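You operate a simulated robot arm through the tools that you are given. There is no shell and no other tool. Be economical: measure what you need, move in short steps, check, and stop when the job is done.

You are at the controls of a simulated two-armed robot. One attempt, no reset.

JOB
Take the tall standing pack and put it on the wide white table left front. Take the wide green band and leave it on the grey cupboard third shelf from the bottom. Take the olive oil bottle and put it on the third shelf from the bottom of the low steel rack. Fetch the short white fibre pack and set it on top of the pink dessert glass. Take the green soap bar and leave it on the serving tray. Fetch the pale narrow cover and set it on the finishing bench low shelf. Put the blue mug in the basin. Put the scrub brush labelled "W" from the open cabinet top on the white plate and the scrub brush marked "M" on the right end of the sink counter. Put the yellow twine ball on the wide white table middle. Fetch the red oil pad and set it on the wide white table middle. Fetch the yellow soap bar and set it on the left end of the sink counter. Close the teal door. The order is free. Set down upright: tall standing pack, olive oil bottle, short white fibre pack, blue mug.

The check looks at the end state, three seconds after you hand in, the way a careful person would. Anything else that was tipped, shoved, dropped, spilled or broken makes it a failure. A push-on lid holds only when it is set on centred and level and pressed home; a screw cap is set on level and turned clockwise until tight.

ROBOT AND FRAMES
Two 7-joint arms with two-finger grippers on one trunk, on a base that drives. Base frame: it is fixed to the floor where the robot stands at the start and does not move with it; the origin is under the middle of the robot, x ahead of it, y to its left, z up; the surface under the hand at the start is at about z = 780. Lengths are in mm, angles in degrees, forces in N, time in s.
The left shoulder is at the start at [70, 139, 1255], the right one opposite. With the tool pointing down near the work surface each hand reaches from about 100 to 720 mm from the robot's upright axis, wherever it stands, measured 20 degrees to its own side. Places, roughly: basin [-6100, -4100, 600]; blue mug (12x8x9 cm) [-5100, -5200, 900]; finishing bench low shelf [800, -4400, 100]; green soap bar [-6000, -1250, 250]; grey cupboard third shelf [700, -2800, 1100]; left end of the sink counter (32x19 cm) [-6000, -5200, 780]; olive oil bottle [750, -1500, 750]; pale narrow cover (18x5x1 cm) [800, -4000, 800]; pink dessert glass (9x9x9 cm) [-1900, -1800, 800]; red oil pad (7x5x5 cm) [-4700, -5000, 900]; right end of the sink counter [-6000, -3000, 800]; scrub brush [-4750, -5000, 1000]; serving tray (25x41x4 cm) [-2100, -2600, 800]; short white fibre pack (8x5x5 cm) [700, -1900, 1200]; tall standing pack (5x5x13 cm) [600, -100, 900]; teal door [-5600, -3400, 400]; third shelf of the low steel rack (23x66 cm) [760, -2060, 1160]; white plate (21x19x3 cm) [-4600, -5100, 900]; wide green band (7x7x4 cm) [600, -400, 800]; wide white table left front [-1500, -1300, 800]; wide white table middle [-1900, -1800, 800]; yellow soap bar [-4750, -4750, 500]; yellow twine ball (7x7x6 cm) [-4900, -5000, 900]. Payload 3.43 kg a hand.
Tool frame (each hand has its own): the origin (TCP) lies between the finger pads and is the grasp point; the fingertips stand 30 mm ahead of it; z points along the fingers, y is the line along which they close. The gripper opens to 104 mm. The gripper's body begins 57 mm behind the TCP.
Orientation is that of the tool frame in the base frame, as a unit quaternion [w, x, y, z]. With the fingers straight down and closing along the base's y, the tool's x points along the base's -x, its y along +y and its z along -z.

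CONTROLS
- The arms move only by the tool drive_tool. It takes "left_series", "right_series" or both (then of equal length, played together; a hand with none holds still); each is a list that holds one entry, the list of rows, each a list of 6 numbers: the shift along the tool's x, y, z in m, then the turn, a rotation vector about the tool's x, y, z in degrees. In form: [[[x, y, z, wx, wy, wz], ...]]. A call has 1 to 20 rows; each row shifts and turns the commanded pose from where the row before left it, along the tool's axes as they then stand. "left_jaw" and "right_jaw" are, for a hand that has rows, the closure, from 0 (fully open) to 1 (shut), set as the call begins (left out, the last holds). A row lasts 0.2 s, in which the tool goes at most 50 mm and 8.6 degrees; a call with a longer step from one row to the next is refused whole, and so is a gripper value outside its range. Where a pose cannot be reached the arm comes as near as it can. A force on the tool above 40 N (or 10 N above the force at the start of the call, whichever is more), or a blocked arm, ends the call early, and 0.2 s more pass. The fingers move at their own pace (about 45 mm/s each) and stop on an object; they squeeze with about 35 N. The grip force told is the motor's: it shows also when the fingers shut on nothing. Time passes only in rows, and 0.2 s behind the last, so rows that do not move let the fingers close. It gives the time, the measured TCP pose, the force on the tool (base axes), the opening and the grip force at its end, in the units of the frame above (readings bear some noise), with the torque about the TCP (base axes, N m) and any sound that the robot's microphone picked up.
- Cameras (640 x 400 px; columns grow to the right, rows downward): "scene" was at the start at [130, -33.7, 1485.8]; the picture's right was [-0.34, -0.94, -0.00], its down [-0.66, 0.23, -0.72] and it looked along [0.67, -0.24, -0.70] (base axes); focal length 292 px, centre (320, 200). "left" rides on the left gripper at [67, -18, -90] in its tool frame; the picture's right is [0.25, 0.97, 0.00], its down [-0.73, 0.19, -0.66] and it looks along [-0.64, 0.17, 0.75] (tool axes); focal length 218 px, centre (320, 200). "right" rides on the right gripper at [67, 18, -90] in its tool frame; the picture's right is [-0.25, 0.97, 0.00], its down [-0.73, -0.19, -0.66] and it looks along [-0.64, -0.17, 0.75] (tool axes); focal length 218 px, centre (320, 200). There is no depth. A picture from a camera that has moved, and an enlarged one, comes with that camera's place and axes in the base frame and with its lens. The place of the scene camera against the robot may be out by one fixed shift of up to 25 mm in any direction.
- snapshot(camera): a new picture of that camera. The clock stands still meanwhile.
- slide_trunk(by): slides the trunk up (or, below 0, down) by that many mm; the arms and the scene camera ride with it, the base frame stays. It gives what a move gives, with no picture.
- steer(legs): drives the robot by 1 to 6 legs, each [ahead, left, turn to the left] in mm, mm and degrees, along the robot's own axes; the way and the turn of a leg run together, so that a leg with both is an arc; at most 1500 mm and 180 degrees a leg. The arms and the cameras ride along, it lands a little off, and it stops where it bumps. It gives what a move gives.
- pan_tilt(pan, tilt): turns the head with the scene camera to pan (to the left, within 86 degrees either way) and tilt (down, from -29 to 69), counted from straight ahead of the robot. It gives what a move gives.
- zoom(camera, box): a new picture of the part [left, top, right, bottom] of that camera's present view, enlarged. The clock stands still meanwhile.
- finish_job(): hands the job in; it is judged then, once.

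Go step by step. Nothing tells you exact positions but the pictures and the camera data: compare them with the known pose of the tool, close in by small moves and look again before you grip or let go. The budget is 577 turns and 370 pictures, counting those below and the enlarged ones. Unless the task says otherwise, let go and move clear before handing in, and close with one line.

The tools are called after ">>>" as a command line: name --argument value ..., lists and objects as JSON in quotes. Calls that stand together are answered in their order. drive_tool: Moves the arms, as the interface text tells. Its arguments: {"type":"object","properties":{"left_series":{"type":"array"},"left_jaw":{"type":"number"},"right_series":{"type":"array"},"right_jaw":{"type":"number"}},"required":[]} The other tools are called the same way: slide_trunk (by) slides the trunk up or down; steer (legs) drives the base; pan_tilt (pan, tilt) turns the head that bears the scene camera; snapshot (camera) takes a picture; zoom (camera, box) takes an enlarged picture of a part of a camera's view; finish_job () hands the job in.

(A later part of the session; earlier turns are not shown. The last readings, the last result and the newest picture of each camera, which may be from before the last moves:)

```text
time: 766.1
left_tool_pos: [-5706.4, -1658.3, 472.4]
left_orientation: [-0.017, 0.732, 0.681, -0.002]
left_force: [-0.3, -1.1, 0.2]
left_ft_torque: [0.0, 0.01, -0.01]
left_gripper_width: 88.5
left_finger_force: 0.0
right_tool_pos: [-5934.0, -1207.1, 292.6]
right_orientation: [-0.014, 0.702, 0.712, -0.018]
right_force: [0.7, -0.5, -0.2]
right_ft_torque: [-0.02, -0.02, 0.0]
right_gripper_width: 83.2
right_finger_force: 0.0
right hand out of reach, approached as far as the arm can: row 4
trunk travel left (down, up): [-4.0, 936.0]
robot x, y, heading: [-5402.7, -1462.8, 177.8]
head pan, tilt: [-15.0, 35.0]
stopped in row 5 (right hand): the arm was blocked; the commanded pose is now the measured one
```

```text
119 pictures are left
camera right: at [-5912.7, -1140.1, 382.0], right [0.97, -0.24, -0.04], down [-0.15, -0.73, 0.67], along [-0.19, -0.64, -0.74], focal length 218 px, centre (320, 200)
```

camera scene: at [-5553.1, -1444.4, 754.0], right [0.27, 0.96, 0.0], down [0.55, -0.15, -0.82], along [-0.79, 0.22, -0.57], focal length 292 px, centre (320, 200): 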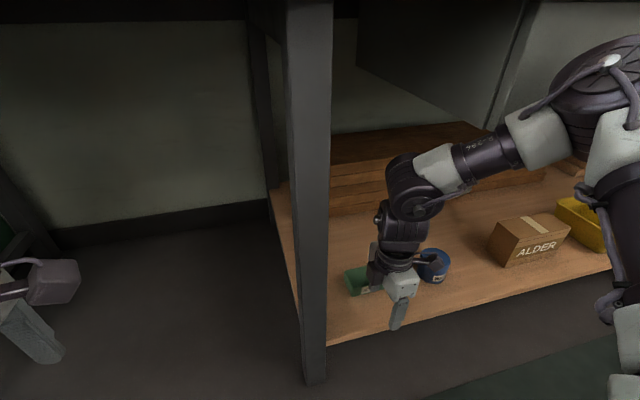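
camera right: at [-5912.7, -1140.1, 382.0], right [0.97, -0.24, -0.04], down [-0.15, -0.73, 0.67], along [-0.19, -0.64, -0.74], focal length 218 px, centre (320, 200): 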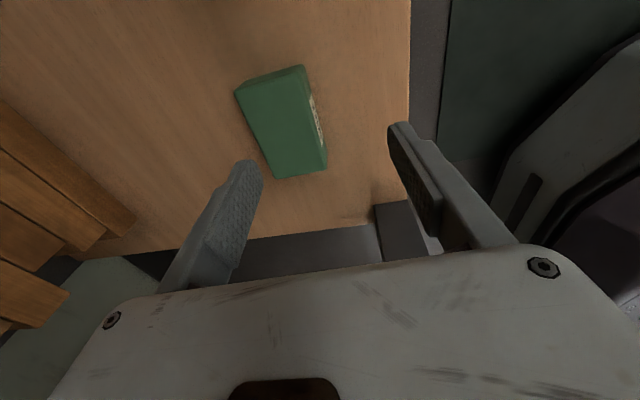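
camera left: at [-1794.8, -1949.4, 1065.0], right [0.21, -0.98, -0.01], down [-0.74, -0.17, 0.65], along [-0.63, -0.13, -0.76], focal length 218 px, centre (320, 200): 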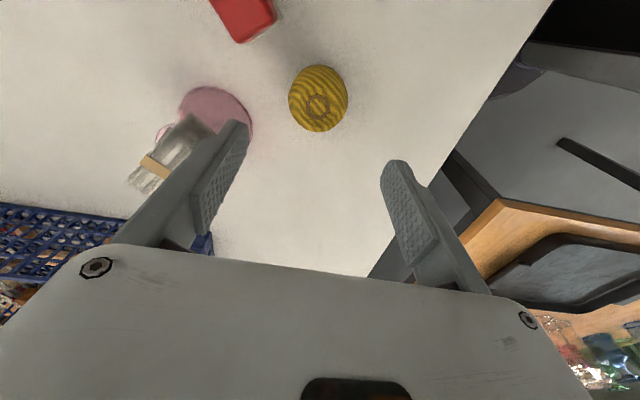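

The right elbow is fouling the bench top. I'll back out, tuck the right hand well back, and use the left arm instead with the robot turned ~15° so its forearm clears the post.

>>> steer --legs '[[-280, 0, 2]]'

>>> drive_tool --right_series '[[[0.01, 0.04, -0.01, 0, 0, 0], [0.01, 0.04, -0.01, 0, 0, 0], [0.02, 0.04, -0.01, 0, 0, 0], [0.02, 0.04, -0.01, 0, 0, 0], [0.02, 0.04, -0.01, 0, 0, 0], [0.02, 0.04, 0, 0, 0, 0], [0.02, 0.04, 0, 0, 0, 0], [0.02, 0.03, 0, 0, 0, 0], [0, 0, 0, 0, 0, 0]]]'

>>> steer --legs '[[0, -690, 0], [0, 0, 15]]'

>>> pan_tilt --pan 10 --tilt 35

>>> snapshot --camera "scene"

```text
time: 768.0
left_tool_pos: [-5430.8, -1669.1, 469.3]
left_orientation: [-0.006, 0.717, 0.697, 0.001]
left_force: [0.3, 0.3, 0.5]
left_ft_torque: [-0.02, 0.0, -0.02]
left_gripper_width: 88.3
left_finger_force: 0.1
right_tool_pos: [-5670.3, -1226.1, 273.9]
right_orientation: [0.0, 0.691, 0.722, -0.01]
right_force: [0.5, -1.1, 0.2]
right_ft_torque: [0.01, 0.0, 0.04]
right_gripper_width: 83.4
right_finger_force: 0.1
trunk travel left (down, up): [-4.0, 936.0]
robot x, y, heading: [-5133.1, -1467.9, -180.0]
head pan, tilt: [-15.0, 35.0]
```

```text
time: 770.0
left_tool_pos: [-5431.5, -1669.2, 469.9]
left_orientation: [-0.006, 0.718, 0.696, 0.0]
left_force: [0.2, 0.0, 0.2]
left_ft_torque: [-0.01, -0.01, -0.04]
left_gripper_width: 88.5
left_finger_force: 0.2
right_tool_pos: [-5387.3, -1066.4, 321.8]
right_orientation: [-0.001, 0.69, 0.723, -0.011]
right_force: [1.0, -0.7, 0.3]
right_ft_torque: [0.0, 0.01, 0.01]
right_gripper_width: 83.3
right_finger_force: 0.0
right hand out of reach, approached as far as the arm can: row 7, 8
trunk travel left (down, up): [-4.0, 936.0]
robot x, y, heading: [-5129.5, -1468.0, -179.8]
head pan, tilt: [-15.0, 35.0]
```

```text
time: 774.6
left_tool_pos: [-5368.3, -1062.3, 469.6]
left_orientation: [-0.006, 0.622, 0.783, 0.0]
left_force: [0.3, 0.6, -0.1]
left_ft_torque: [-0.01, 0.03, 0.01]
left_gripper_width: 88.3
left_finger_force: 0.1
right_tool_pos: [-5481.7, -468.2, 321.8]
right_orientation: [0.001, 0.594, 0.805, -0.011]
right_force: [-0.3, 0.3, -0.1]
right_ft_torque: [0.0, -0.01, 0.0]
right_gripper_width: 83.0
right_finger_force: 0.0
trunk travel left (down, up): [-4.0, 936.0]
robot x, y, heading: [-5127.1, -793.7, -165.2]
head pan, tilt: [-15.0, 35.0]
```

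```text
time: 775.5
left_tool_pos: [-5370.1, -1064.2, 470.1]
left_orientation: [-0.006, 0.623, 0.782, -0.001]
left_force: [0.5, 0.2, 0.0]
left_ft_torque: [0.01, 0.0, 0.03]
left_gripper_width: 88.3
left_finger_force: 0.1
right_tool_pos: [-5481.0, -468.4, 321.4]
right_orientation: [0.001, 0.593, 0.805, -0.011]
right_force: [0.7, -0.5, -0.3]
right_ft_torque: [-0.03, -0.03, -0.02]
right_gripper_width: 83.2
right_finger_force: 0.0
trunk travel left (down, up): [-4.0, 936.0]
robot x, y, heading: [-5125.1, -793.1, -165.4]
head pan, tilt: [10.0, 35.0]
```

```text
118 pictures are left
camera scene: at [-5255.2, -847.2, 753.2], right [-0.42, 0.91, 0.0], down [0.52, 0.24, -0.82], along [-0.74, -0.34, -0.57], focal length 292 px, centre (320, 200)
```

scene: 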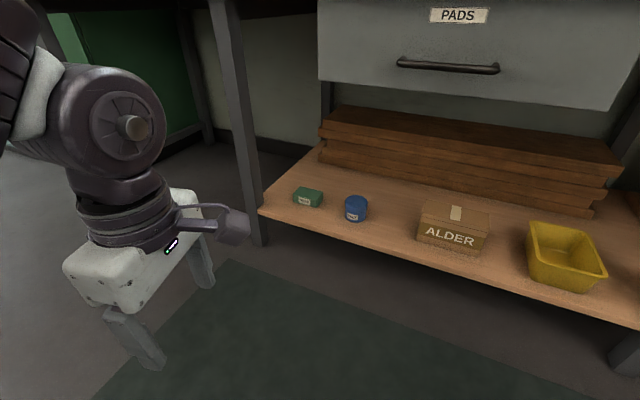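

Left arm it is: soap at about (-5964,-1217), top z≈200. Square the hand, extend and lower it, still outside the shelf.

>>> drive_tool --left_series '[[[0, 0, 0, 0, 0, 6.4], [0, 0, 0, 0, 0, 6.4], [-0.0126, -0.0344, 0.0243, 0, 0, 0], [-0.0126, -0.0344, 0.0243, 0, 0, 0], [-0.0126, -0.0344, 0.0243, 0, 0, 0], [-0.0126, -0.0344, 0.0243, 0, 0, 0], [-0.0126, -0.0344, 0.0243, 0, 0, 0], [-0.0126, -0.0344, 0.0243, 0, 0, 0], [-0.0126, -0.0344, 0.0243, 0, 0, 0], [0, 0, 0, 0, 0, 0]]]' --left_jaw 0.2

>>> snapshot --camera "scene"

```text
time: 777.7
left_tool_pos: [-5610.7, -1149.3, 301.2]
left_orientation: [-0.007, 0.707, 0.707, -0.001]
left_force: [0.1, -0.5, -0.6]
left_ft_torque: [0.01, 0.0, 0.0]
left_gripper_width: 83.2
left_finger_force: 0.1
right_tool_pos: [-5480.6, -467.4, 321.6]
right_orientation: [0.0, 0.593, 0.805, -0.011]
right_force: [-0.5, 0.4, 0.4]
right_ft_torque: [0.01, -0.03, -0.01]
right_gripper_width: 83.2
right_finger_force: 0.1
trunk travel left (down, up): [-4.0, 936.0]
robot x, y, heading: [-5126.8, -791.1, -165.2]
head pan, tilt: [10.0, 35.0]
```

```text
117 pictures are left
camera scene: at [-5255.3, -847.3, 753.2], right [-0.42, 0.91, 0.0], down [0.52, 0.24, -0.82], along [-0.74, -0.34, -0.57], focal length 292 px, centre (320, 200)
```

scene: 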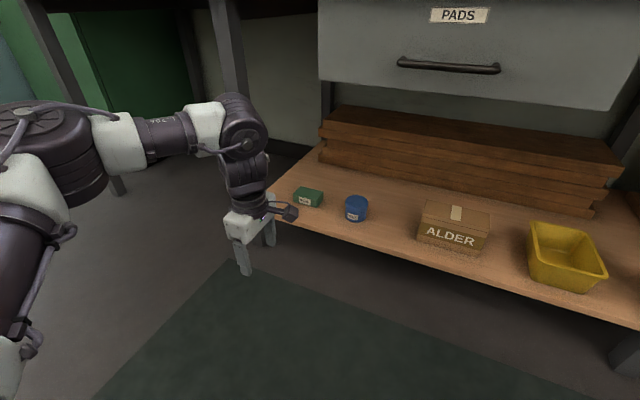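

The forearm would meet the shelf post with a vertical hand, but tilting the fingers forward brings the wrist back enough. I'll turn the left hand so the fingers close along the bar's length and tilt 40° forward — testing out here first.

>>> drive_tool --left_series '[[[0, 0, 0, 0, 0, -8.2], [0, 0, 0, 0, 0, -8.2], [0, 0, 0, 0, 0, -8.2], [0, 0, 0, 0, 0, -8.2], [0, 0, 0, 0, 0, -8.2], [0, 0, 0, 0, 0, -8.2], [0, 0, 0, 0, 0, -8.2], [0, 0, 0, 0, 0, -8.2], [0, 0, 0, 0, 0, -8.2], [0, 0, 0, 0, 0, -8.2], [0, 0, 0, 0, 0, -8.0], [0, 0, 0, 0, 8, 0], [0, 0, 0, 0, 8, 0], [0, 0, 0, 0, 8, 0], [0, 0, 0, 0, 8, 0], [0, 0, 0, 0, 8, 0], [0, 0, 0, 0, 0, 0]]]' --left_jaw 0

>>> snapshot --camera "scene"

```text
time: 781.3
left_tool_pos: [-5610.9, -1150.3, 300.7]
left_orientation: [-0.348, -0.002, 0.938, 0.003]
left_force: [-1.3, -0.3, -0.6]
left_ft_torque: [0.01, 0.01, 0.0]
left_gripper_width: 103.8
left_finger_force: 0.0
right_tool_pos: [-5481.0, -468.9, 319.3]
right_orientation: [0.001, 0.594, 0.805, -0.01]
right_force: [-0.5, 0.0, -1.2]
right_ft_torque: [-0.01, 0.05, -0.01]
right_gripper_width: 83.2
right_finger_force: 0.0
trunk travel left (down, up): [-4.0, 936.0]
robot x, y, heading: [-5130.2, -794.3, -165.5]
head pan, tilt: [10.0, 35.0]
```

```text
116 pictures are left
camera scene: at [-5255.2, -847.4, 753.2], right [-0.42, 0.91, 0.0], down [0.52, 0.24, -0.82], along [-0.74, -0.34, -0.57], focal length 292 px, centre (320, 200)
```

scene: 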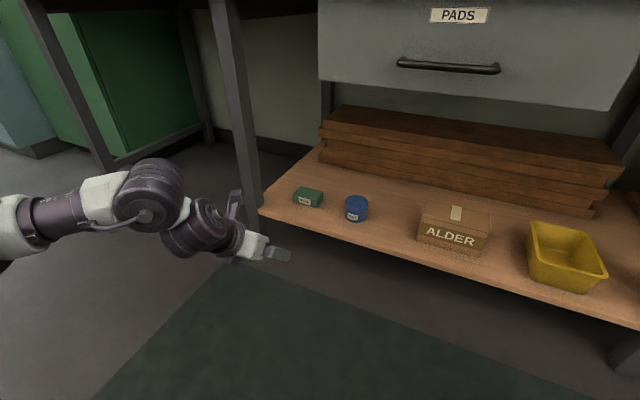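

The tilted pose works and keeps the whole left arm low and well behind. Lower to TCP z≈235 and drive in toward the soap.

>>> drive_tool --left_series '[[[-0.021, 0, 0.025, 0, 0, 0], [-0.021, 0, 0.025, 0, 0, 0], [0, 0, 0, 0, 0, 0]]]'

>>> steer --legs '[[250, 0, 0]]'

>>> snapshot --camera "left"

>>> snapshot --camera "scene"

```text
time: 782.1
left_tool_pos: [-5612.9, -1150.5, 235.0]
left_orientation: [-0.347, -0.002, 0.938, 0.003]
left_force: [1.4, -0.4, -0.8]
left_ft_torque: [0.0, -0.02, 0.0]
left_gripper_width: 103.9
left_finger_force: 0.0
right_tool_pos: [-5479.9, -467.8, 320.9]
right_orientation: [0.001, 0.594, 0.805, -0.011]
right_force: [0.1, 0.3, -0.1]
right_ft_torque: [-0.01, -0.01, -0.01]
right_gripper_width: 83.1
right_finger_force: 0.1
trunk travel left (down, up): [-4.0, 936.0]
robot x, y, heading: [-5131.2, -790.8, -165.2]
head pan, tilt: [10.0, 35.0]
```

```text
time: 784.0
left_tool_pos: [-5860.6, -1217.1, 234.5]
left_orientation: [-0.347, -0.004, 0.938, 0.002]
left_force: [-0.7, -0.5, -0.4]
left_ft_torque: [0.03, -0.04, 0.03]
left_gripper_width: 104.1
left_finger_force: 0.0
right_tool_pos: [-5730.4, -534.9, 321.4]
right_orientation: [0.001, 0.592, 0.806, -0.011]
right_force: [0.0, 0.9, 0.2]
right_ft_torque: [0.04, -0.01, 0.0]
right_gripper_width: 82.8
right_finger_force: 0.1
trunk travel left (down, up): [-4.0, 936.0]
robot x, y, heading: [-5378.5, -859.0, -165.1]
head pan, tilt: [10.0, 35.0]
```

```text
115 pictures are left
camera left: at [-5854.0, -1235.5, 346.3], right [-0.2, 0.97, 0.17], down [0.98, 0.2, 0.03], along [-0.01, 0.17, -0.98], focal length 218 px, centre (320, 200)
```

left: 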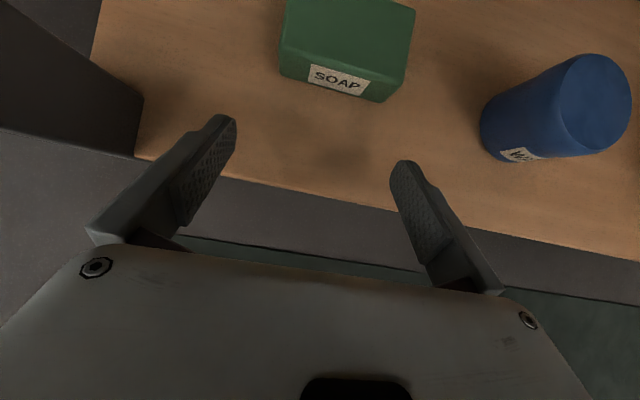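

```text
114 pictures are left
camera scene: at [-5504.7, -914.0, 753.2], right [-0.42, 0.91, 0.0], down [0.52, 0.24, -0.82], along [-0.74, -0.35, -0.57], focal length 292 px, centre (320, 200)
```

scene: 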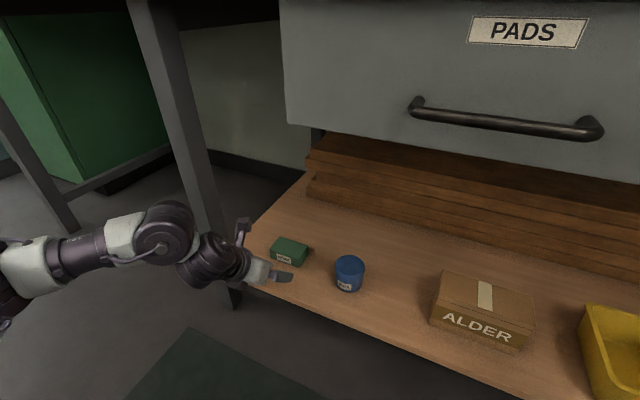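

Soap is 88 mm wide, centred 7 mm to the right, front face 87 mm ahead. Correct, lower, and advance halfway.

>>> drive_tool --left_series '[[[-0.0165, 0.007, 0.019, 0, 0, 0], [0.019, 0, 0.0163, 0, 0, 0], [0.019, 0, 0.0163, 0, 0, 0], [0, 0, 0, 0, 0, 0]]]'

>>> snapshot --camera "left"

```text
time: 785.0
left_tool_pos: [-5910.0, -1210.9, 210.0]
left_orientation: [-0.347, -0.004, 0.938, 0.002]
left_force: [-0.2, 0.0, 0.2]
left_ft_torque: [-0.01, 0.02, 0.0]
left_gripper_width: 104.2
left_finger_force: 0.0
right_tool_pos: [-5731.9, -534.7, 319.6]
right_orientation: [0.001, 0.592, 0.806, -0.011]
right_force: [-0.1, 0.7, -0.3]
right_ft_torque: [-0.01, -0.02, -0.02]
right_gripper_width: 82.9
right_finger_force: 0.1
trunk travel left (down, up): [-4.0, 936.0]
robot x, y, heading: [-5377.7, -858.8, -165.1]
head pan, tilt: [10.0, 35.0]
```

```text
113 pictures are left
camera left: at [-5904.1, -1230.0, 321.7], right [-0.2, 0.97, 0.17], down [0.98, 0.2, 0.03], along [-0.01, 0.17, -0.98], focal length 218 px, centre (320, 200)
```

left: 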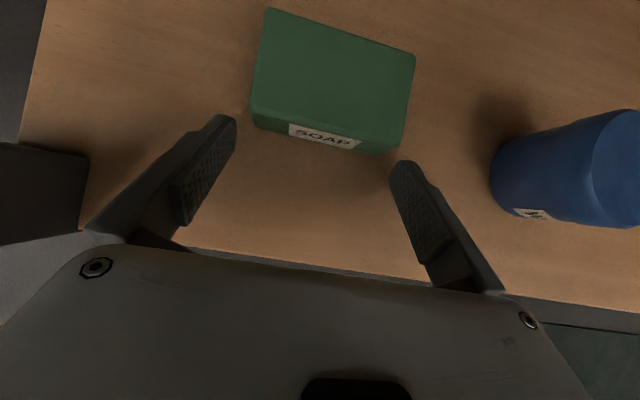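

>>> drive_tool --left_series '[[[0.0145, 0.002, 0.0125, 0, 0, 0], [0.0145, 0, 0.0125, 0, 0, 0], [0.011, 0, 0.0105, 0, 0, 0], [0, 0, 0, 0, 0, 0]]]'

>>> snapshot --camera "left"

```text
time: 786.0
left_tool_pos: [-5964.9, -1208.6, 208.8]
left_orientation: [-0.348, -0.004, 0.938, 0.002]
left_force: [7.8, -0.9, 8.8]
left_ft_torque: [-0.51, -0.14, 0.48]
left_gripper_width: 102.3
left_finger_force: 0.0
right_tool_pos: [-5730.2, -535.2, 321.8]
right_orientation: [0.0, 0.592, 0.806, -0.012]
right_force: [0.9, 0.2, 0.5]
right_ft_torque: [-0.01, -0.02, -0.02]
right_gripper_width: 83.1
right_finger_force: 0.0
trunk travel left (down, up): [-4.0, 936.0]
robot x, y, heading: [-5381.2, -858.1, -165.0]
head pan, tilt: [10.0, 35.0]
```

```text
112 pictures are left
camera left: at [-5957.7, -1227.4, 321.0], right [-0.2, 0.97, 0.17], down [0.98, 0.2, 0.02], along [-0.01, 0.17, -0.98], focal length 218 px, centre (320, 200)
```

left: 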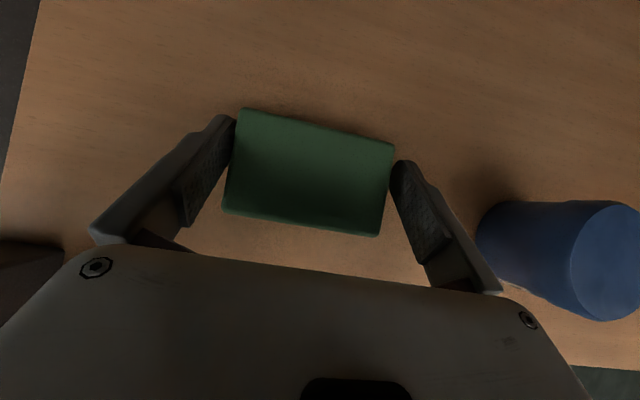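

Straddled. Close and lift.

>>> drive_tool --left_series '[[[0, 0, 0, 0, 0, 0], [0, 0, 0, 0, 0, 0], [0, 0, 0, 0, 0, 0], [0, 0, 0, 0, 0, 0]]]' --left_jaw 1

>>> slide_trunk --by 50

>>> snapshot --camera "left"

```text
time: 787.0
left_tool_pos: [-5963.5, -1208.2, 207.1]
left_orientation: [-0.346, -0.005, 0.938, 0.001]
left_force: [0.1, 0.2, -0.6]
left_ft_torque: [-0.01, -0.01, -0.01]
left_gripper_width: 87.3
left_finger_force: 35.6
right_tool_pos: [-5731.3, -535.6, 321.9]
right_orientation: [0.001, 0.592, 0.806, -0.011]
right_force: [0.2, 0.0, -0.1]
right_ft_torque: [0.03, 0.02, 0.02]
right_gripper_width: 83.1
right_finger_force: 0.1
trunk travel left (down, up): [-4.0, 936.0]
robot x, y, heading: [-5375.1, -859.0, -164.9]
head pan, tilt: [10.0, 35.0]
```

```text
time: 787.9
left_tool_pos: [-5964.2, -1208.6, 257.0]
left_orientation: [-0.345, -0.004, 0.938, 0.002]
left_force: [0.0, 0.5, -2.4]
left_ft_torque: [0.01, 0.0, 0.01]
left_gripper_width: 87.3
left_finger_force: 35.4
right_tool_pos: [-5732.3, -535.5, 370.7]
right_orientation: [0.001, 0.592, 0.806, -0.011]
right_force: [-0.2, 0.8, 0.6]
right_ft_torque: [-0.02, 0.01, 0.01]
right_gripper_width: 83.4
right_finger_force: 0.2
trunk travel left (down, up): [-54.0, 886.0]
robot x, y, heading: [-5380.2, -858.8, -165.3]
head pan, tilt: [10.0, 35.0]
```

```text
111 pictures are left
camera left: at [-5957.7, -1227.5, 369.3], right [-0.2, 0.97, 0.17], down [0.98, 0.2, 0.03], along [-0.01, 0.17, -0.98], focal length 218 px, centre (320, 200)
```

left: 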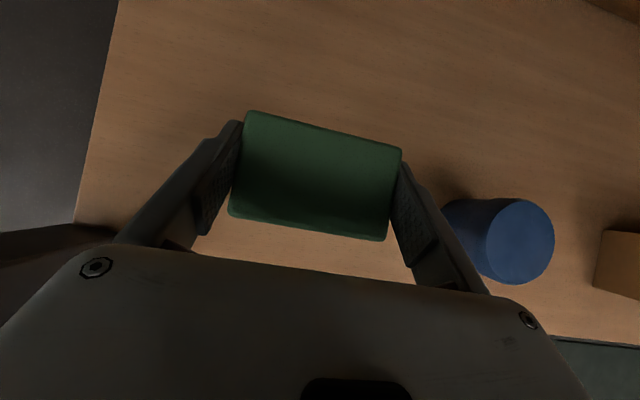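

Got it. Back out, raise, and return by the same route to the serving tray.

>>> steer --legs '[[-450, 0, 0]]'

>>> slide_trunk --by 400

>>> slide_trunk --by 170

>>> snapshot --camera "left"

>>> steer --legs '[[0, 0, 75], [1500, 0, 0], [1450, 0, 0]]'

```text
time: 790.7
left_tool_pos: [-5515.9, -1093.9, 258.3]
left_orientation: [-0.347, -0.009, 0.938, 0.0]
left_force: [-0.5, 0.5, -1.0]
left_ft_torque: [-0.06, -0.01, -0.03]
left_gripper_width: 87.3
left_finger_force: 35.1
right_tool_pos: [-5290.0, -416.9, 370.6]
right_orientation: [0.002, 0.588, 0.809, -0.01]
right_force: [-0.4, 0.1, -0.9]
right_ft_torque: [0.0, 0.0, 0.03]
right_gripper_width: 83.0
right_finger_force: 0.1
trunk travel left (down, up): [-54.0, 886.0]
robot x, y, heading: [-4936.3, -738.2, -164.4]
head pan, tilt: [10.0, 35.0]
```

```text
time: 794.5
left_tool_pos: [-5516.6, -1094.7, 656.8]
left_orientation: [-0.346, -0.009, 0.938, 0.0]
left_force: [-0.3, 0.2, -1.8]
left_ft_torque: [-0.02, 0.0, -0.03]
left_gripper_width: 87.3
left_finger_force: 35.0
right_tool_pos: [-5290.9, -418.0, 770.9]
right_orientation: [0.002, 0.588, 0.809, -0.011]
right_force: [-0.1, 0.6, 0.1]
right_ft_torque: [0.02, -0.02, -0.02]
right_gripper_width: 83.0
right_finger_force: 0.1
trunk travel left (down, up): [-454.0, 486.0]
robot x, y, heading: [-4935.3, -735.6, -164.5]
head pan, tilt: [10.0, 35.0]
```

```text
time: 796.4
left_tool_pos: [-5516.6, -1094.4, 828.4]
left_orientation: [-0.346, -0.009, 0.938, 0.001]
left_force: [-0.1, 0.2, -2.3]
left_ft_torque: [-0.01, -0.03, 0.02]
left_gripper_width: 87.5
left_finger_force: 34.8
right_tool_pos: [-5290.3, -418.8, 940.7]
right_orientation: [0.001, 0.588, 0.809, -0.011]
right_force: [0.2, -0.3, 0.0]
right_ft_torque: [-0.01, -0.01, -0.04]
right_gripper_width: 83.4
right_finger_force: 0.1
trunk travel left (down, up): [-624.0, 316.0]
robot x, y, heading: [-4937.8, -731.0, -164.3]
head pan, tilt: [10.0, 35.0]
```

```text
110 pictures are left
camera left: at [-5509.8, -1112.6, 939.3], right [-0.21, 0.96, 0.17], down [0.98, 0.21, 0.03], along [-0.01, 0.17, -0.98], focal length 218 px, centre (320, 200)
```

left: 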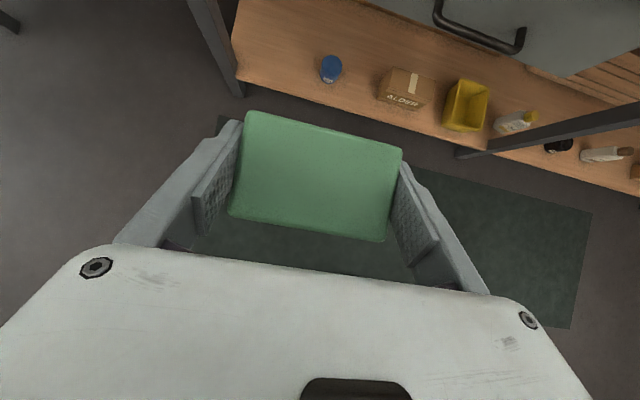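

```text
time: 813.8
left_tool_pos: [-4723.2, -4334.7, 828.5]
left_orientation: [-0.275, -0.58, 0.737, -0.212]
left_force: [0.2, 0.1, -1.5]
left_ft_torque: [0.02, -0.02, -0.03]
left_gripper_width: 87.5
left_finger_force: 35.0
right_tool_pos: [-5319.7, -3943.4, 942.7]
right_orientation: [0.007, -0.027, 1.0, -0.008]
right_force: [0.2, -0.4, -0.1]
right_ft_torque: [0.0, -0.01, 0.0]
right_gripper_width: 83.1
right_finger_force: 0.0
trunk travel left (down, up): [-624.0, 316.0]
robot x, y, heading: [-4921.3, -3681.4, -89.4]
head pan, tilt: [10.0, 35.0]
```

>>> steer --legs '[[0, 0, 89.4], [1450, -250, 0], [1450, -50, 0], [550, 0, 0]]'

>>> steer --legs '[[0, 0, 90], [900, 0, 0]]'

>>> pan_tilt --pan 20 --tilt 30

>>> snapshot --camera "scene"

```text
time: 834.5
left_tool_pos: [-814.6, -4001.8, 828.5]
left_orientation: [0.057, 0.927, -0.145, 0.342]
left_force: [-0.4, -0.6, -1.5]
left_ft_torque: [0.0, 0.03, -0.05]
left_gripper_width: 87.1
left_finger_force: 34.8
right_tool_pos: [-1247.9, -4568.1, 940.8]
right_orientation: [0.011, -0.701, 0.713, -0.001]
right_force: [-0.3, 0.3, -0.1]
right_ft_torque: [-0.01, -0.01, 0.0]
right_gripper_width: 83.3
right_finger_force: 0.0
trunk travel left (down, up): [-624.0, 316.0]
robot x, y, heading: [-1485.1, -4150.1, -3.6]
head pan, tilt: [10.0, 35.0]
```

```text
time: 842.9
left_tool_pos: [-1582.0, -2615.8, 827.6]
left_orientation: [-0.202, 0.757, 0.554, 0.282]
left_force: [-0.5, 0.1, -2.1]
left_ft_torque: [-0.01, 0.02, 0.0]
left_gripper_width: 87.3
left_finger_force: 35.3
right_tool_pos: [-1013.9, -3046.7, 940.3]
right_orientation: [-0.008, 1.0, -0.006, -0.007]
right_force: [-0.1, 0.1, -0.8]
right_ft_torque: [0.02, 0.01, 0.0]
right_gripper_width: 83.1
right_finger_force: 0.1
trunk travel left (down, up): [-624.0, 316.0]
robot x, y, heading: [-1429.8, -3282.3, 86.9]
head pan, tilt: [10.0, 35.0]
```

```text
time: 843.6
left_tool_pos: [-1580.6, -2616.6, 827.4]
left_orientation: [-0.202, 0.757, 0.554, 0.281]
left_force: [0.0, -0.8, -1.5]
left_ft_torque: [0.01, -0.01, 0.05]
left_gripper_width: 87.0
left_finger_force: 34.6
right_tool_pos: [-1012.9, -3045.8, 942.4]
right_orientation: [-0.008, 1.0, -0.006, -0.007]
right_force: [1.0, -0.5, 0.2]
right_ft_torque: [0.01, 0.0, -0.01]
right_gripper_width: 83.2
right_finger_force: 0.0
trunk travel left (down, up): [-624.0, 316.0]
robot x, y, heading: [-1432.7, -3280.2, 87.0]
head pan, tilt: [20.0, 30.0]
```

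```text
109 pictures are left
camera scene: at [-1450.5, -3150.2, 1380.9], right [0.96, 0.29, 0.0], down [0.14, -0.48, -0.87], along [-0.25, 0.83, -0.5], focal length 292 px, centre (320, 200)
```

scene: 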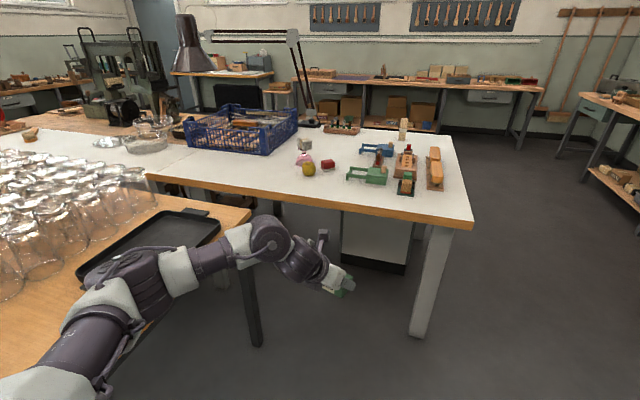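

I'll raise the trunk for clearance, move up, and turn so the left hand comes over the tray.

>>> slide_trunk --by 250

>>> steer --legs '[[540, 60, 0], [0, 0, 63]]'

>>> pan_tilt --pan 0 --tilt 42

>>> snapshot --camera "scene"

>>> snapshot --camera "left"

```text
time: 846.2
left_tool_pos: [-1582.8, -2616.7, 1076.8]
left_orientation: [-0.201, 0.757, 0.554, 0.281]
left_force: [0.5, -0.4, -1.1]
left_ft_torque: [-0.02, -0.01, 0.0]
left_gripper_width: 87.1
left_finger_force: 34.9
right_tool_pos: [-1013.3, -3046.5, 1190.8]
right_orientation: [-0.007, 1.0, -0.006, -0.007]
right_force: [-0.9, 0.5, -0.7]
right_ft_torque: [0.01, 0.01, 0.0]
right_gripper_width: 83.0
right_finger_force: 0.0
trunk travel left (down, up): [-874.0, 66.0]
robot x, y, heading: [-1424.3, -3282.8, 86.9]
head pan, tilt: [20.0, 30.0]
```

```text
time: 852.0
left_tool_pos: [-2123.2, -2583.3, 1078.1]
left_orientation: [-0.319, 0.357, 0.868, 0.134]
left_force: [-0.9, 0.3, -1.3]
left_ft_torque: [0.02, 0.0, 0.0]
left_gripper_width: 87.3
left_finger_force: 34.5
right_tool_pos: [-1480.7, -2274.1, 1190.9]
right_orientation: [-0.003, 0.857, 0.516, -0.01]
right_force: [0.4, -0.6, -0.2]
right_ft_torque: [-0.01, 0.04, -0.01]
right_gripper_width: 83.3
right_finger_force: 0.1
trunk travel left (down, up): [-874.0, 66.0]
robot x, y, heading: [-1459.0, -2747.3, 149.8]
head pan, tilt: [20.0, 30.0]
```

```text
time: 852.9
left_tool_pos: [-2124.5, -2582.8, 1077.8]
left_orientation: [-0.319, 0.356, 0.868, 0.135]
left_force: [-0.5, 0.0, -1.4]
left_ft_torque: [0.01, -0.02, 0.01]
left_gripper_width: 87.2
left_finger_force: 34.9
right_tool_pos: [-1482.2, -2274.4, 1190.3]
right_orientation: [-0.003, 0.856, 0.517, -0.01]
right_force: [-0.4, -0.3, -0.6]
right_ft_torque: [0.0, 0.03, 0.03]
right_gripper_width: 83.3
right_finger_force: 0.1
trunk travel left (down, up): [-874.0, 66.0]
robot x, y, heading: [-1461.9, -2753.9, 149.6]
head pan, tilt: [0.0, 42.0]
```

```text
108 pictures are left
camera scene: at [-1575.5, -2690.2, 1612.7], right [0.5, 0.86, 0.0], down [0.58, -0.34, -0.74], along [-0.64, 0.37, -0.67], focal length 292 px, centre (320, 200)
```

scene: 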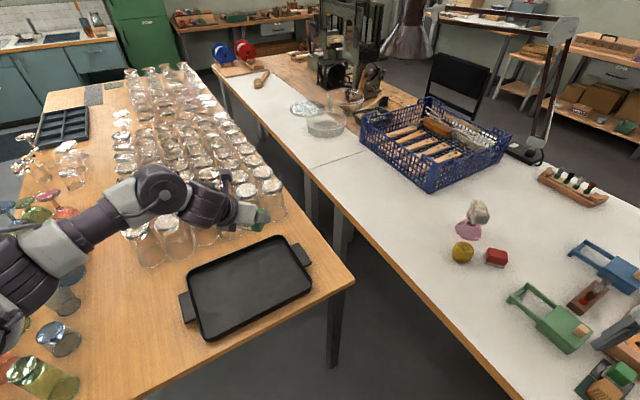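

```text
107 pictures are left
camera left: at [-2132.1, -2601.8, 1189.4], right [0.55, 0.82, 0.17], down [0.83, -0.56, 0.03], along [0.12, 0.13, -0.98], focal length 218 px, centre (320, 200)
```

left: 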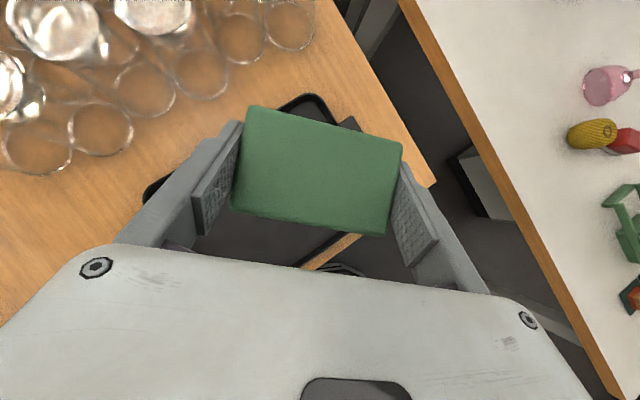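

The soap is over the tray. The forearm passes above the glassware, so I'll lower in stages and check clearance.

>>> slide_trunk --by -130

>>> snapshot --camera "scene"

```text
time: 854.5
left_tool_pos: [-2123.3, -2583.6, 947.0]
left_orientation: [-0.32, 0.355, 0.868, 0.134]
left_force: [-0.2, 0.7, -3.1]
left_ft_torque: [-0.02, 0.0, -0.01]
left_gripper_width: 87.1
left_finger_force: 35.2
right_tool_pos: [-1481.1, -2273.7, 1061.1]
right_orientation: [-0.002, 0.856, 0.516, -0.01]
right_force: [0.2, -0.2, -0.5]
right_ft_torque: [-0.02, 0.0, 0.02]
right_gripper_width: 83.2
right_finger_force: 0.1
trunk travel left (down, up): [-744.0, 196.0]
robot x, y, heading: [-1463.7, -2752.3, 149.5]
head pan, tilt: [0.0, 42.0]
```

```text
106 pictures are left
camera scene: at [-1575.1, -2690.1, 1482.7], right [0.5, 0.86, 0.0], down [0.58, -0.34, -0.74], along [-0.64, 0.37, -0.67], focal length 292 px, centre (320, 200)
```

scene: 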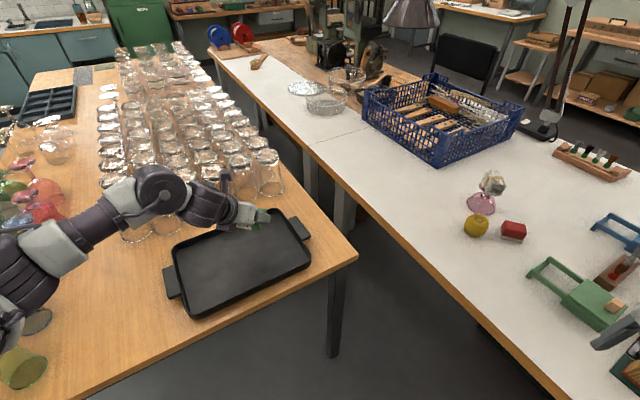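

To gain clearance from the jars I'll shift the drop point toward the tray's near right corner.

>>> steer --legs '[[-20, -75, 0]]'

>>> slide_trunk --by -60

>>> snapshot --camera "scene"

>>> snapshot --camera "left"

```text
time: 855.5
left_tool_pos: [-2070.9, -2531.3, 946.6]
left_orientation: [-0.319, 0.355, 0.869, 0.135]
left_force: [-0.3, -0.4, -1.5]
left_ft_torque: [0.03, 0.01, -0.01]
left_gripper_width: 87.0
left_finger_force: 35.0
right_tool_pos: [-1428.2, -2221.3, 1061.5]
right_orientation: [-0.003, 0.856, 0.517, -0.009]
right_force: [-0.2, 0.4, -0.4]
right_ft_torque: [0.01, -0.04, -0.01]
right_gripper_width: 83.2
right_finger_force: 0.1
trunk travel left (down, up): [-744.0, 196.0]
robot x, y, heading: [-1407.4, -2694.5, 149.6]
head pan, tilt: [0.0, 42.0]
```

```text
time: 856.5
left_tool_pos: [-2069.5, -2529.1, 887.4]
left_orientation: [-0.318, 0.356, 0.868, 0.134]
left_force: [0.0, 0.1, -2.3]
left_ft_torque: [-0.01, 0.02, 0.02]
left_gripper_width: 87.2
left_finger_force: 35.2
right_tool_pos: [-1428.1, -2220.0, 1001.0]
right_orientation: [-0.003, 0.856, 0.517, -0.01]
right_force: [-0.4, -0.3, 0.6]
right_ft_torque: [0.03, -0.03, 0.02]
right_gripper_width: 83.3
right_finger_force: 0.0
trunk travel left (down, up): [-684.0, 256.0]
robot x, y, heading: [-1409.6, -2696.3, 149.8]
head pan, tilt: [0.0, 42.0]
```

```text
105 pictures are left
camera scene: at [-1521.2, -2636.6, 1422.7], right [0.5, 0.86, 0.0], down [0.58, -0.34, -0.74], along [-0.64, 0.37, -0.67], focal length 292 px, centre (320, 200)
```

scene: 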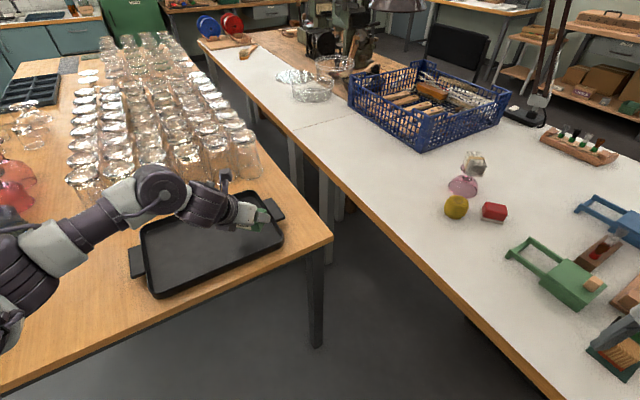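

```text
104 pictures are left
camera left: at [-2078.0, -2548.7, 999.1], right [0.54, 0.82, 0.17], down [0.83, -0.56, 0.03], along [0.12, 0.13, -0.98], focal length 218 px, centre (320, 200)
```

left: 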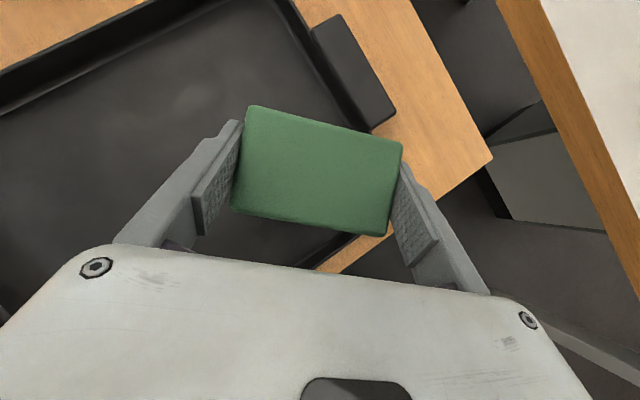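

It needs to be ~50 mm further inside the tray. Shift, then lower with the arm (keeps the elbow high over the jars).

>>> steer --legs '[[5, 55, 0]]'

>>> drive_tool --left_series '[[[-0.013, 0, 0.0152, 0, 0, 0], [-0.0098, 0, 0.0114, 0, 0, 0], [0, 0, 0, 0, 0, 0]]]'

>>> snapshot --camera "left"

>>> zoom --camera "scene" --box '[0, 120, 320, 320]'

```text
time: 857.5
left_tool_pos: [-2099.5, -2571.1, 887.4]
left_orientation: [-0.319, 0.358, 0.867, 0.134]
left_force: [1.0, 1.5, -1.0]
left_ft_torque: [-0.03, 0.01, 0.02]
left_gripper_width: 87.3
left_finger_force: 35.1
right_tool_pos: [-1457.2, -2263.2, 999.9]
right_orientation: [-0.002, 0.856, 0.516, -0.012]
right_force: [0.6, -0.4, 0.1]
right_ft_torque: [-0.03, 0.02, 0.01]
right_gripper_width: 83.3
right_finger_force: 0.1
trunk travel left (down, up): [-684.0, 256.0]
robot x, y, heading: [-1440.7, -2745.5, 149.3]
head pan, tilt: [0.0, 42.0]
```

```text
time: 858.3
left_tool_pos: [-2100.0, -2573.9, 852.0]
left_orientation: [-0.32, 0.357, 0.867, 0.136]
left_force: [0.5, -0.1, -2.3]
left_ft_torque: [-0.05, -0.01, 0.0]
left_gripper_width: 87.4
left_finger_force: 35.3
right_tool_pos: [-1458.3, -2265.4, 1001.4]
right_orientation: [-0.003, 0.856, 0.517, -0.01]
right_force: [-0.1, 0.6, -0.1]
right_ft_torque: [0.0, -0.01, -0.02]
right_gripper_width: 83.2
right_finger_force: 0.0
trunk travel left (down, up): [-684.0, 256.0]
robot x, y, heading: [-1439.3, -2742.7, 149.8]
head pan, tilt: [0.0, 42.0]
```

```text
103 pictures are left
camera left: at [-2109.3, -2592.5, 963.6], right [0.55, 0.82, 0.17], down [0.83, -0.56, 0.03], along [0.12, 0.13, -0.98], focal length 218 px, centre (320, 200)
```

left: 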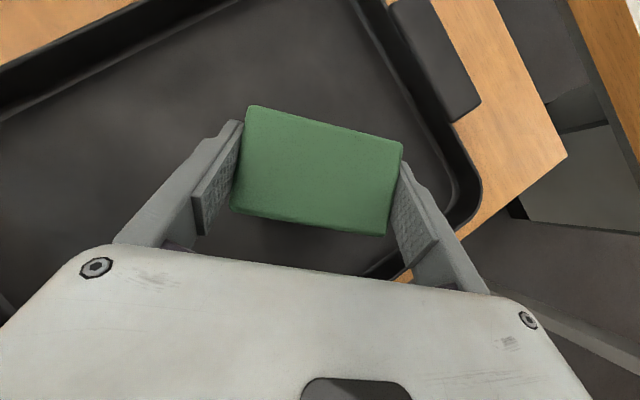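

```text
2.00 times, centred on (160, 220) of scene
camera zoom: at [-1553.0, -2681.6, 1422.7], right [0.5, 0.86, 0.0], down [0.58, -0.34, -0.74], along [-0.64, 0.38, -0.67], focal length 584 px, centre (640, 160)
```

zoom: 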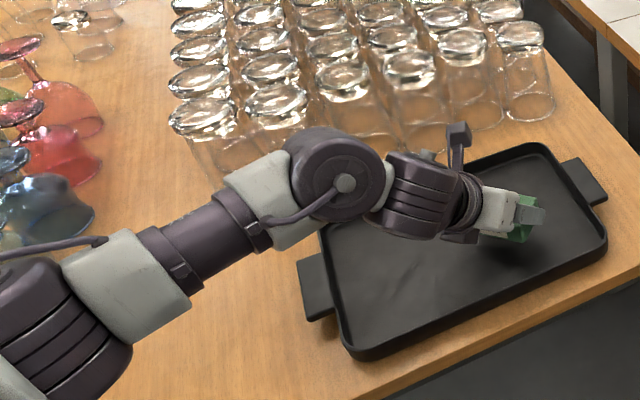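

>>> drive_tool --left_series '[[[-0.005, -0.018, 0.005, 0, 0, 0], [-0.0033, 0, 0.0038, 0, 0, 0], [-0.0026, 0, 0.003, 0, 0, 0], [0, 0, 0, 0, 0, 0]]]'

>>> drive_tool --left_series '[[[-0.0026, 0, 0.003, 0, 0, 0], [-0.002, 0, 0.0023, 0, 0, 0], [-0.002, 0, 0.0023, 0, 0, 0], [0, 0, 0, 0, 0, 0]]]'

```text
time: 859.3
left_tool_pos: [-2113.6, -2586.8, 835.7]
left_orientation: [-0.32, 0.356, 0.868, 0.135]
left_force: [0.0, -0.4, -2.1]
left_ft_torque: [0.03, -0.01, 0.01]
left_gripper_width: 87.2
left_finger_force: 35.0
right_tool_pos: [-1458.7, -2265.1, 1001.7]
right_orientation: [-0.003, 0.856, 0.517, -0.01]
right_force: [-0.2, -0.2, 0.4]
right_ft_torque: [0.0, 0.03, 0.03]
right_gripper_width: 83.1
right_finger_force: 0.1
trunk travel left (down, up): [-684.0, 256.0]
robot x, y, heading: [-1438.5, -2743.1, 149.9]
head pan, tilt: [0.0, 42.0]
```

```text
time: 860.3
left_tool_pos: [-2113.2, -2586.2, 827.1]
left_orientation: [-0.317, 0.358, 0.868, 0.135]
left_force: [-0.4, -0.3, -1.9]
left_ft_torque: [0.02, 0.02, 0.0]
left_gripper_width: 87.4
left_finger_force: 35.1
right_tool_pos: [-1457.9, -2265.5, 1001.0]
right_orientation: [-0.003, 0.856, 0.516, -0.01]
right_force: [0.0, -0.4, -0.9]
right_ft_torque: [-0.01, -0.04, 0.03]
right_gripper_width: 83.2
right_finger_force: 0.0
trunk travel left (down, up): [-684.0, 256.0]
robot x, y, heading: [-1439.1, -2739.7, 149.9]
head pan, tilt: [0.0, 42.0]
```

>>> drive_tool --left_series '[[[-0.0026, 0, 0.003, 0, 0, 0], [-0.002, 0, 0.0023, 0, 0, 0], [-0.002, 0, 0.0023, 0, 0, 0], [-0.002, 0, 0.0023, 0, 0, 0], [0, 0, 0, 0, 0, 0]]]'

>>> snapshot --camera "left"

```text
time: 861.5
left_tool_pos: [-2111.4, -2585.9, 820.6]
left_orientation: [-0.324, 0.355, 0.866, 0.137]
left_force: [-5.0, -0.6, 29.2]
left_ft_torque: [-0.8, 0.01, 0.03]
left_gripper_width: 87.4
left_finger_force: 35.1
right_tool_pos: [-1456.0, -2264.5, 1001.3]
right_orientation: [-0.004, 0.856, 0.517, -0.011]
right_force: [0.0, 0.5, 0.2]
right_ft_torque: [0.01, 0.01, 0.02]
right_gripper_width: 83.4
right_finger_force: 0.0
trunk travel left (down, up): [-684.0, 256.0]
robot x, y, heading: [-1438.6, -2741.3, 149.5]
head pan, tilt: [0.0, 42.0]
```

```text
101 pictures are left
camera left: at [-2120.1, -2605.2, 931.8], right [0.54, 0.82, 0.17], down [0.83, -0.56, 0.01], along [0.11, 0.14, -0.98], focal length 218 px, centre (320, 200)
```

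left: 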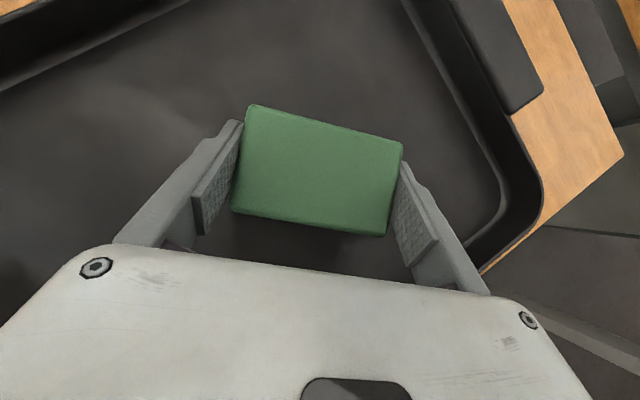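

Resting on the tray floor. Release and withdraw up and back.

>>> drive_tool --left_series '[[[0.002, 0, -0.002, 0, 0, 0], [0, 0, 0, 0, 0, 0], [0, 0, 0, 0, 0, 0], [0, 0, 0, 0, 0, 0], [0.012, 0, -0.025, 0, 0, 0], [0.015, 0, -0.03, 0, 0, 0], [0.015, 0, -0.035, 0, 0, 0], [0.01, 0, -0.04, 0, 0, 0], [0, 0, 0, 0, 0, 0]]]' --left_jaw 0

>>> snapshot --camera "left"

>>> snapshot --camera "scene"

```text
time: 863.5
left_tool_pos: [-2079.6, -2623.2, 950.1]
left_orientation: [-0.318, 0.357, 0.868, 0.135]
left_force: [-0.1, 0.7, -0.1]
left_ft_torque: [-0.01, -0.02, 0.02]
left_gripper_width: 103.9
left_finger_force: 0.2
right_tool_pos: [-1458.8, -2263.9, 999.8]
right_orientation: [-0.004, 0.856, 0.516, -0.01]
right_force: [-1.1, 0.3, -0.3]
right_ft_torque: [-0.01, 0.03, -0.02]
right_gripper_width: 83.2
right_finger_force: 0.1
trunk travel left (down, up): [-684.0, 256.0]
robot x, y, heading: [-1441.1, -2738.8, 149.6]
head pan, tilt: [0.0, 42.0]
```

```text
100 pictures are left
camera left: at [-2089.0, -2641.5, 1062.9], right [0.55, 0.82, 0.17], down [0.83, -0.56, 0.03], along [0.12, 0.13, -0.99], focal length 218 px, centre (320, 200)
```

left: 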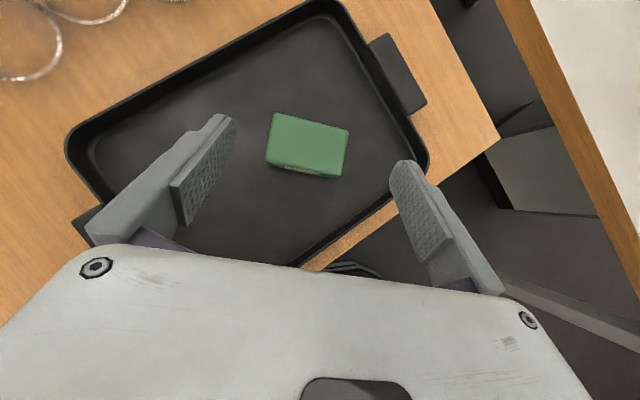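

```text
99 pictures are left
camera scene: at [-1552.5, -2680.1, 1422.6], right [0.5, 0.86, 0.0], down [0.58, -0.34, -0.74], along [-0.64, 0.37, -0.67], focal length 292 px, centre (320, 200)
```

scene: 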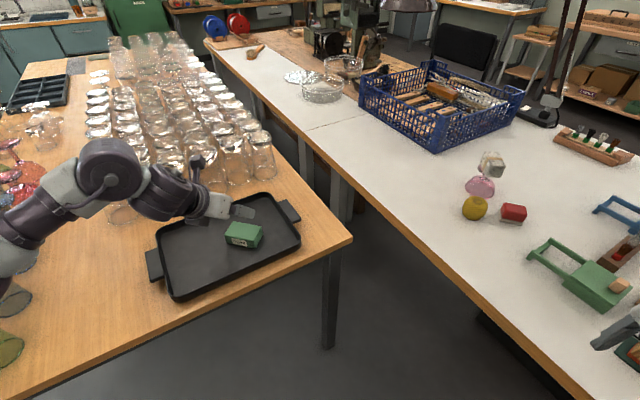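

The green soap lies in the tray. All tasks are done, but the ball and pad sit rather toward the table's back; I'll use spare budget to move both nearer the true middle. First withdraw.

>>> slide_trunk --by 150

>>> steer --legs '[[-250, 0, 0]]'

>>> drive_tool --right_series '[[[0, 0, 0.04, 0, 0, 0], [0, 0, 0.04, 0, 0, 0], [0, 0, 0, 0, 0, -8.2], [0, 0, 0, 0, 0, -8.2], [0, 0, 0, 0, 0, -8.2], [0, 0, 0, 0, 0, -8.2], [0, 0, 0, 0, 0, -8.2], [0, 0, 0, 0, 0, -8.2], [0, 0, 0, 0, 0, -8.2], [0, 0, 0, 0, 0, -8.2], [0, 0, 0, 0, 0, -8.2], [0, 0, 0, 0, 0, -8.2], [0, 0, 0, 0, 0, -8.0], [0, 0, 0, 0, 7.5, 0], [0, 0, 0, 0, 7.5, 0], [0, 0, 0, 0, 7.5, 0], [0, 0, 0, 0, 7.5, 0], [0, 0, 0, 0, 7.5, 0], [0, 0, 0, 0, 7.5, 0], [0, 0, 0, 0, 0, 0]]]' --right_jaw 0.1

```text
time: 865.2
left_tool_pos: [-2079.5, -2622.5, 1099.7]
left_orientation: [-0.319, 0.357, 0.867, 0.136]
left_force: [0.6, -0.4, 0.2]
left_ft_torque: [-0.02, -0.02, 0.04]
left_gripper_width: 103.9
left_finger_force: 0.0
right_tool_pos: [-1458.4, -2266.1, 1150.3]
right_orientation: [-0.003, 0.856, 0.517, -0.01]
right_force: [-0.2, 0.0, 0.5]
right_ft_torque: [0.0, 0.0, -0.01]
right_gripper_width: 83.1
right_finger_force: 0.1
trunk travel left (down, up): [-834.0, 106.0]
robot x, y, heading: [-1442.4, -2747.5, 149.6]
head pan, tilt: [0.0, 42.0]
```

```text
time: 867.0
left_tool_pos: [-1869.8, -2744.3, 1099.1]
left_orientation: [-0.319, 0.358, 0.867, 0.135]
left_force: [-0.1, -0.6, 0.1]
left_ft_torque: [0.0, 0.04, 0.01]
left_gripper_width: 104.1
left_finger_force: 0.0
right_tool_pos: [-1246.6, -2388.7, 1150.4]
right_orientation: [-0.002, 0.858, 0.514, -0.01]
right_force: [-0.2, 0.5, 0.6]
right_ft_torque: [-0.02, -0.02, 0.02]
right_gripper_width: 83.3
right_finger_force: 0.0
trunk travel left (down, up): [-834.0, 106.0]
robot x, y, heading: [-1225.9, -2868.8, 149.5]
head pan, tilt: [0.0, 42.0]
```

```text
time: 871.2
left_tool_pos: [-1869.0, -2746.7, 1098.7]
left_orientation: [-0.318, 0.358, 0.867, 0.136]
left_force: [-0.5, 0.7, 0.3]
left_ft_torque: [0.04, -0.03, 0.0]
left_gripper_width: 104.0
left_finger_force: 0.0
right_tool_pos: [-1276.1, -2355.7, 1069.8]
right_orientation: [-0.336, 0.226, 0.911, 0.073]
right_force: [-0.4, 0.0, 0.0]
right_ft_torque: [0.02, -0.06, 0.0]
right_gripper_width: 93.7
right_finger_force: 0.1
right hand out of reach, approached as far as the arm can: row 14, 15, 16, 17, 18
trunk travel left (down, up): [-834.0, 106.0]
robot x, y, heading: [-1225.6, -2867.3, 149.6]
head pan, tilt: [0.0, 42.0]
```

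>>> slide_trunk --by -180

>>> drive_tool --right_series '[[[0.026, -0.02, -0.03, 0, 0, 0], [0.026, -0.02, -0.03, 0, 0, 0], [0.026, -0.02, -0.03, 0, 0, 0], [0.02, -0.025, 0.02, 0, 0, 0], [0.02, -0.025, 0.02, 0, 0, 0], [0.02, -0.025, 0.02, 0, 0, 0], [0.02, -0.02, 0.02, 0, 0, 0], [0.02, 0, 0.02, 0, 0, 0], [0.02, 0, 0.02, 0, 0, 0], [0.02, 0, 0.02, 0, 0, 0], [0, 0, 0, 0, 0, 0]]]'

```text
time: 873.2
left_tool_pos: [-1867.8, -2745.5, 921.5]
left_orientation: [-0.319, 0.359, 0.867, 0.136]
left_force: [-0.5, 0.2, 0.0]
left_ft_torque: [-0.02, -0.02, -0.02]
left_gripper_width: 104.1
left_finger_force: 0.0
right_tool_pos: [-1273.0, -2356.0, 889.6]
right_orientation: [-0.338, 0.227, 0.91, 0.073]
right_force: [0.5, 0.1, -0.5]
right_ft_torque: [0.05, -0.01, -0.01]
right_gripper_width: 93.6
right_finger_force: 0.1
trunk travel left (down, up): [-654.0, 286.0]
robot x, y, heading: [-1227.4, -2867.6, 149.4]
head pan, tilt: [0.0, 42.0]
```

```text
time: 875.6
left_tool_pos: [-1867.8, -2745.0, 922.7]
left_orientation: [-0.319, 0.358, 0.867, 0.135]
left_force: [-0.2, 1.2, 0.4]
left_ft_torque: [-0.01, 0.02, 0.0]
left_gripper_width: 104.1
left_finger_force: 0.0
right_tool_pos: [-1515.9, -2314.9, 940.1]
right_orientation: [-0.338, 0.227, 0.91, 0.073]
right_force: [0.0, 0.3, -0.7]
right_ft_torque: [-0.02, 0.01, -0.01]
right_gripper_width: 93.6
right_finger_force: 0.1
right hand out of reach, approached as far as the arm can: row 1, 2, 3, 4
trunk travel left (down, up): [-654.0, 286.0]
robot x, y, heading: [-1228.4, -2869.2, 149.3]
head pan, tilt: [0.0, 42.0]
```

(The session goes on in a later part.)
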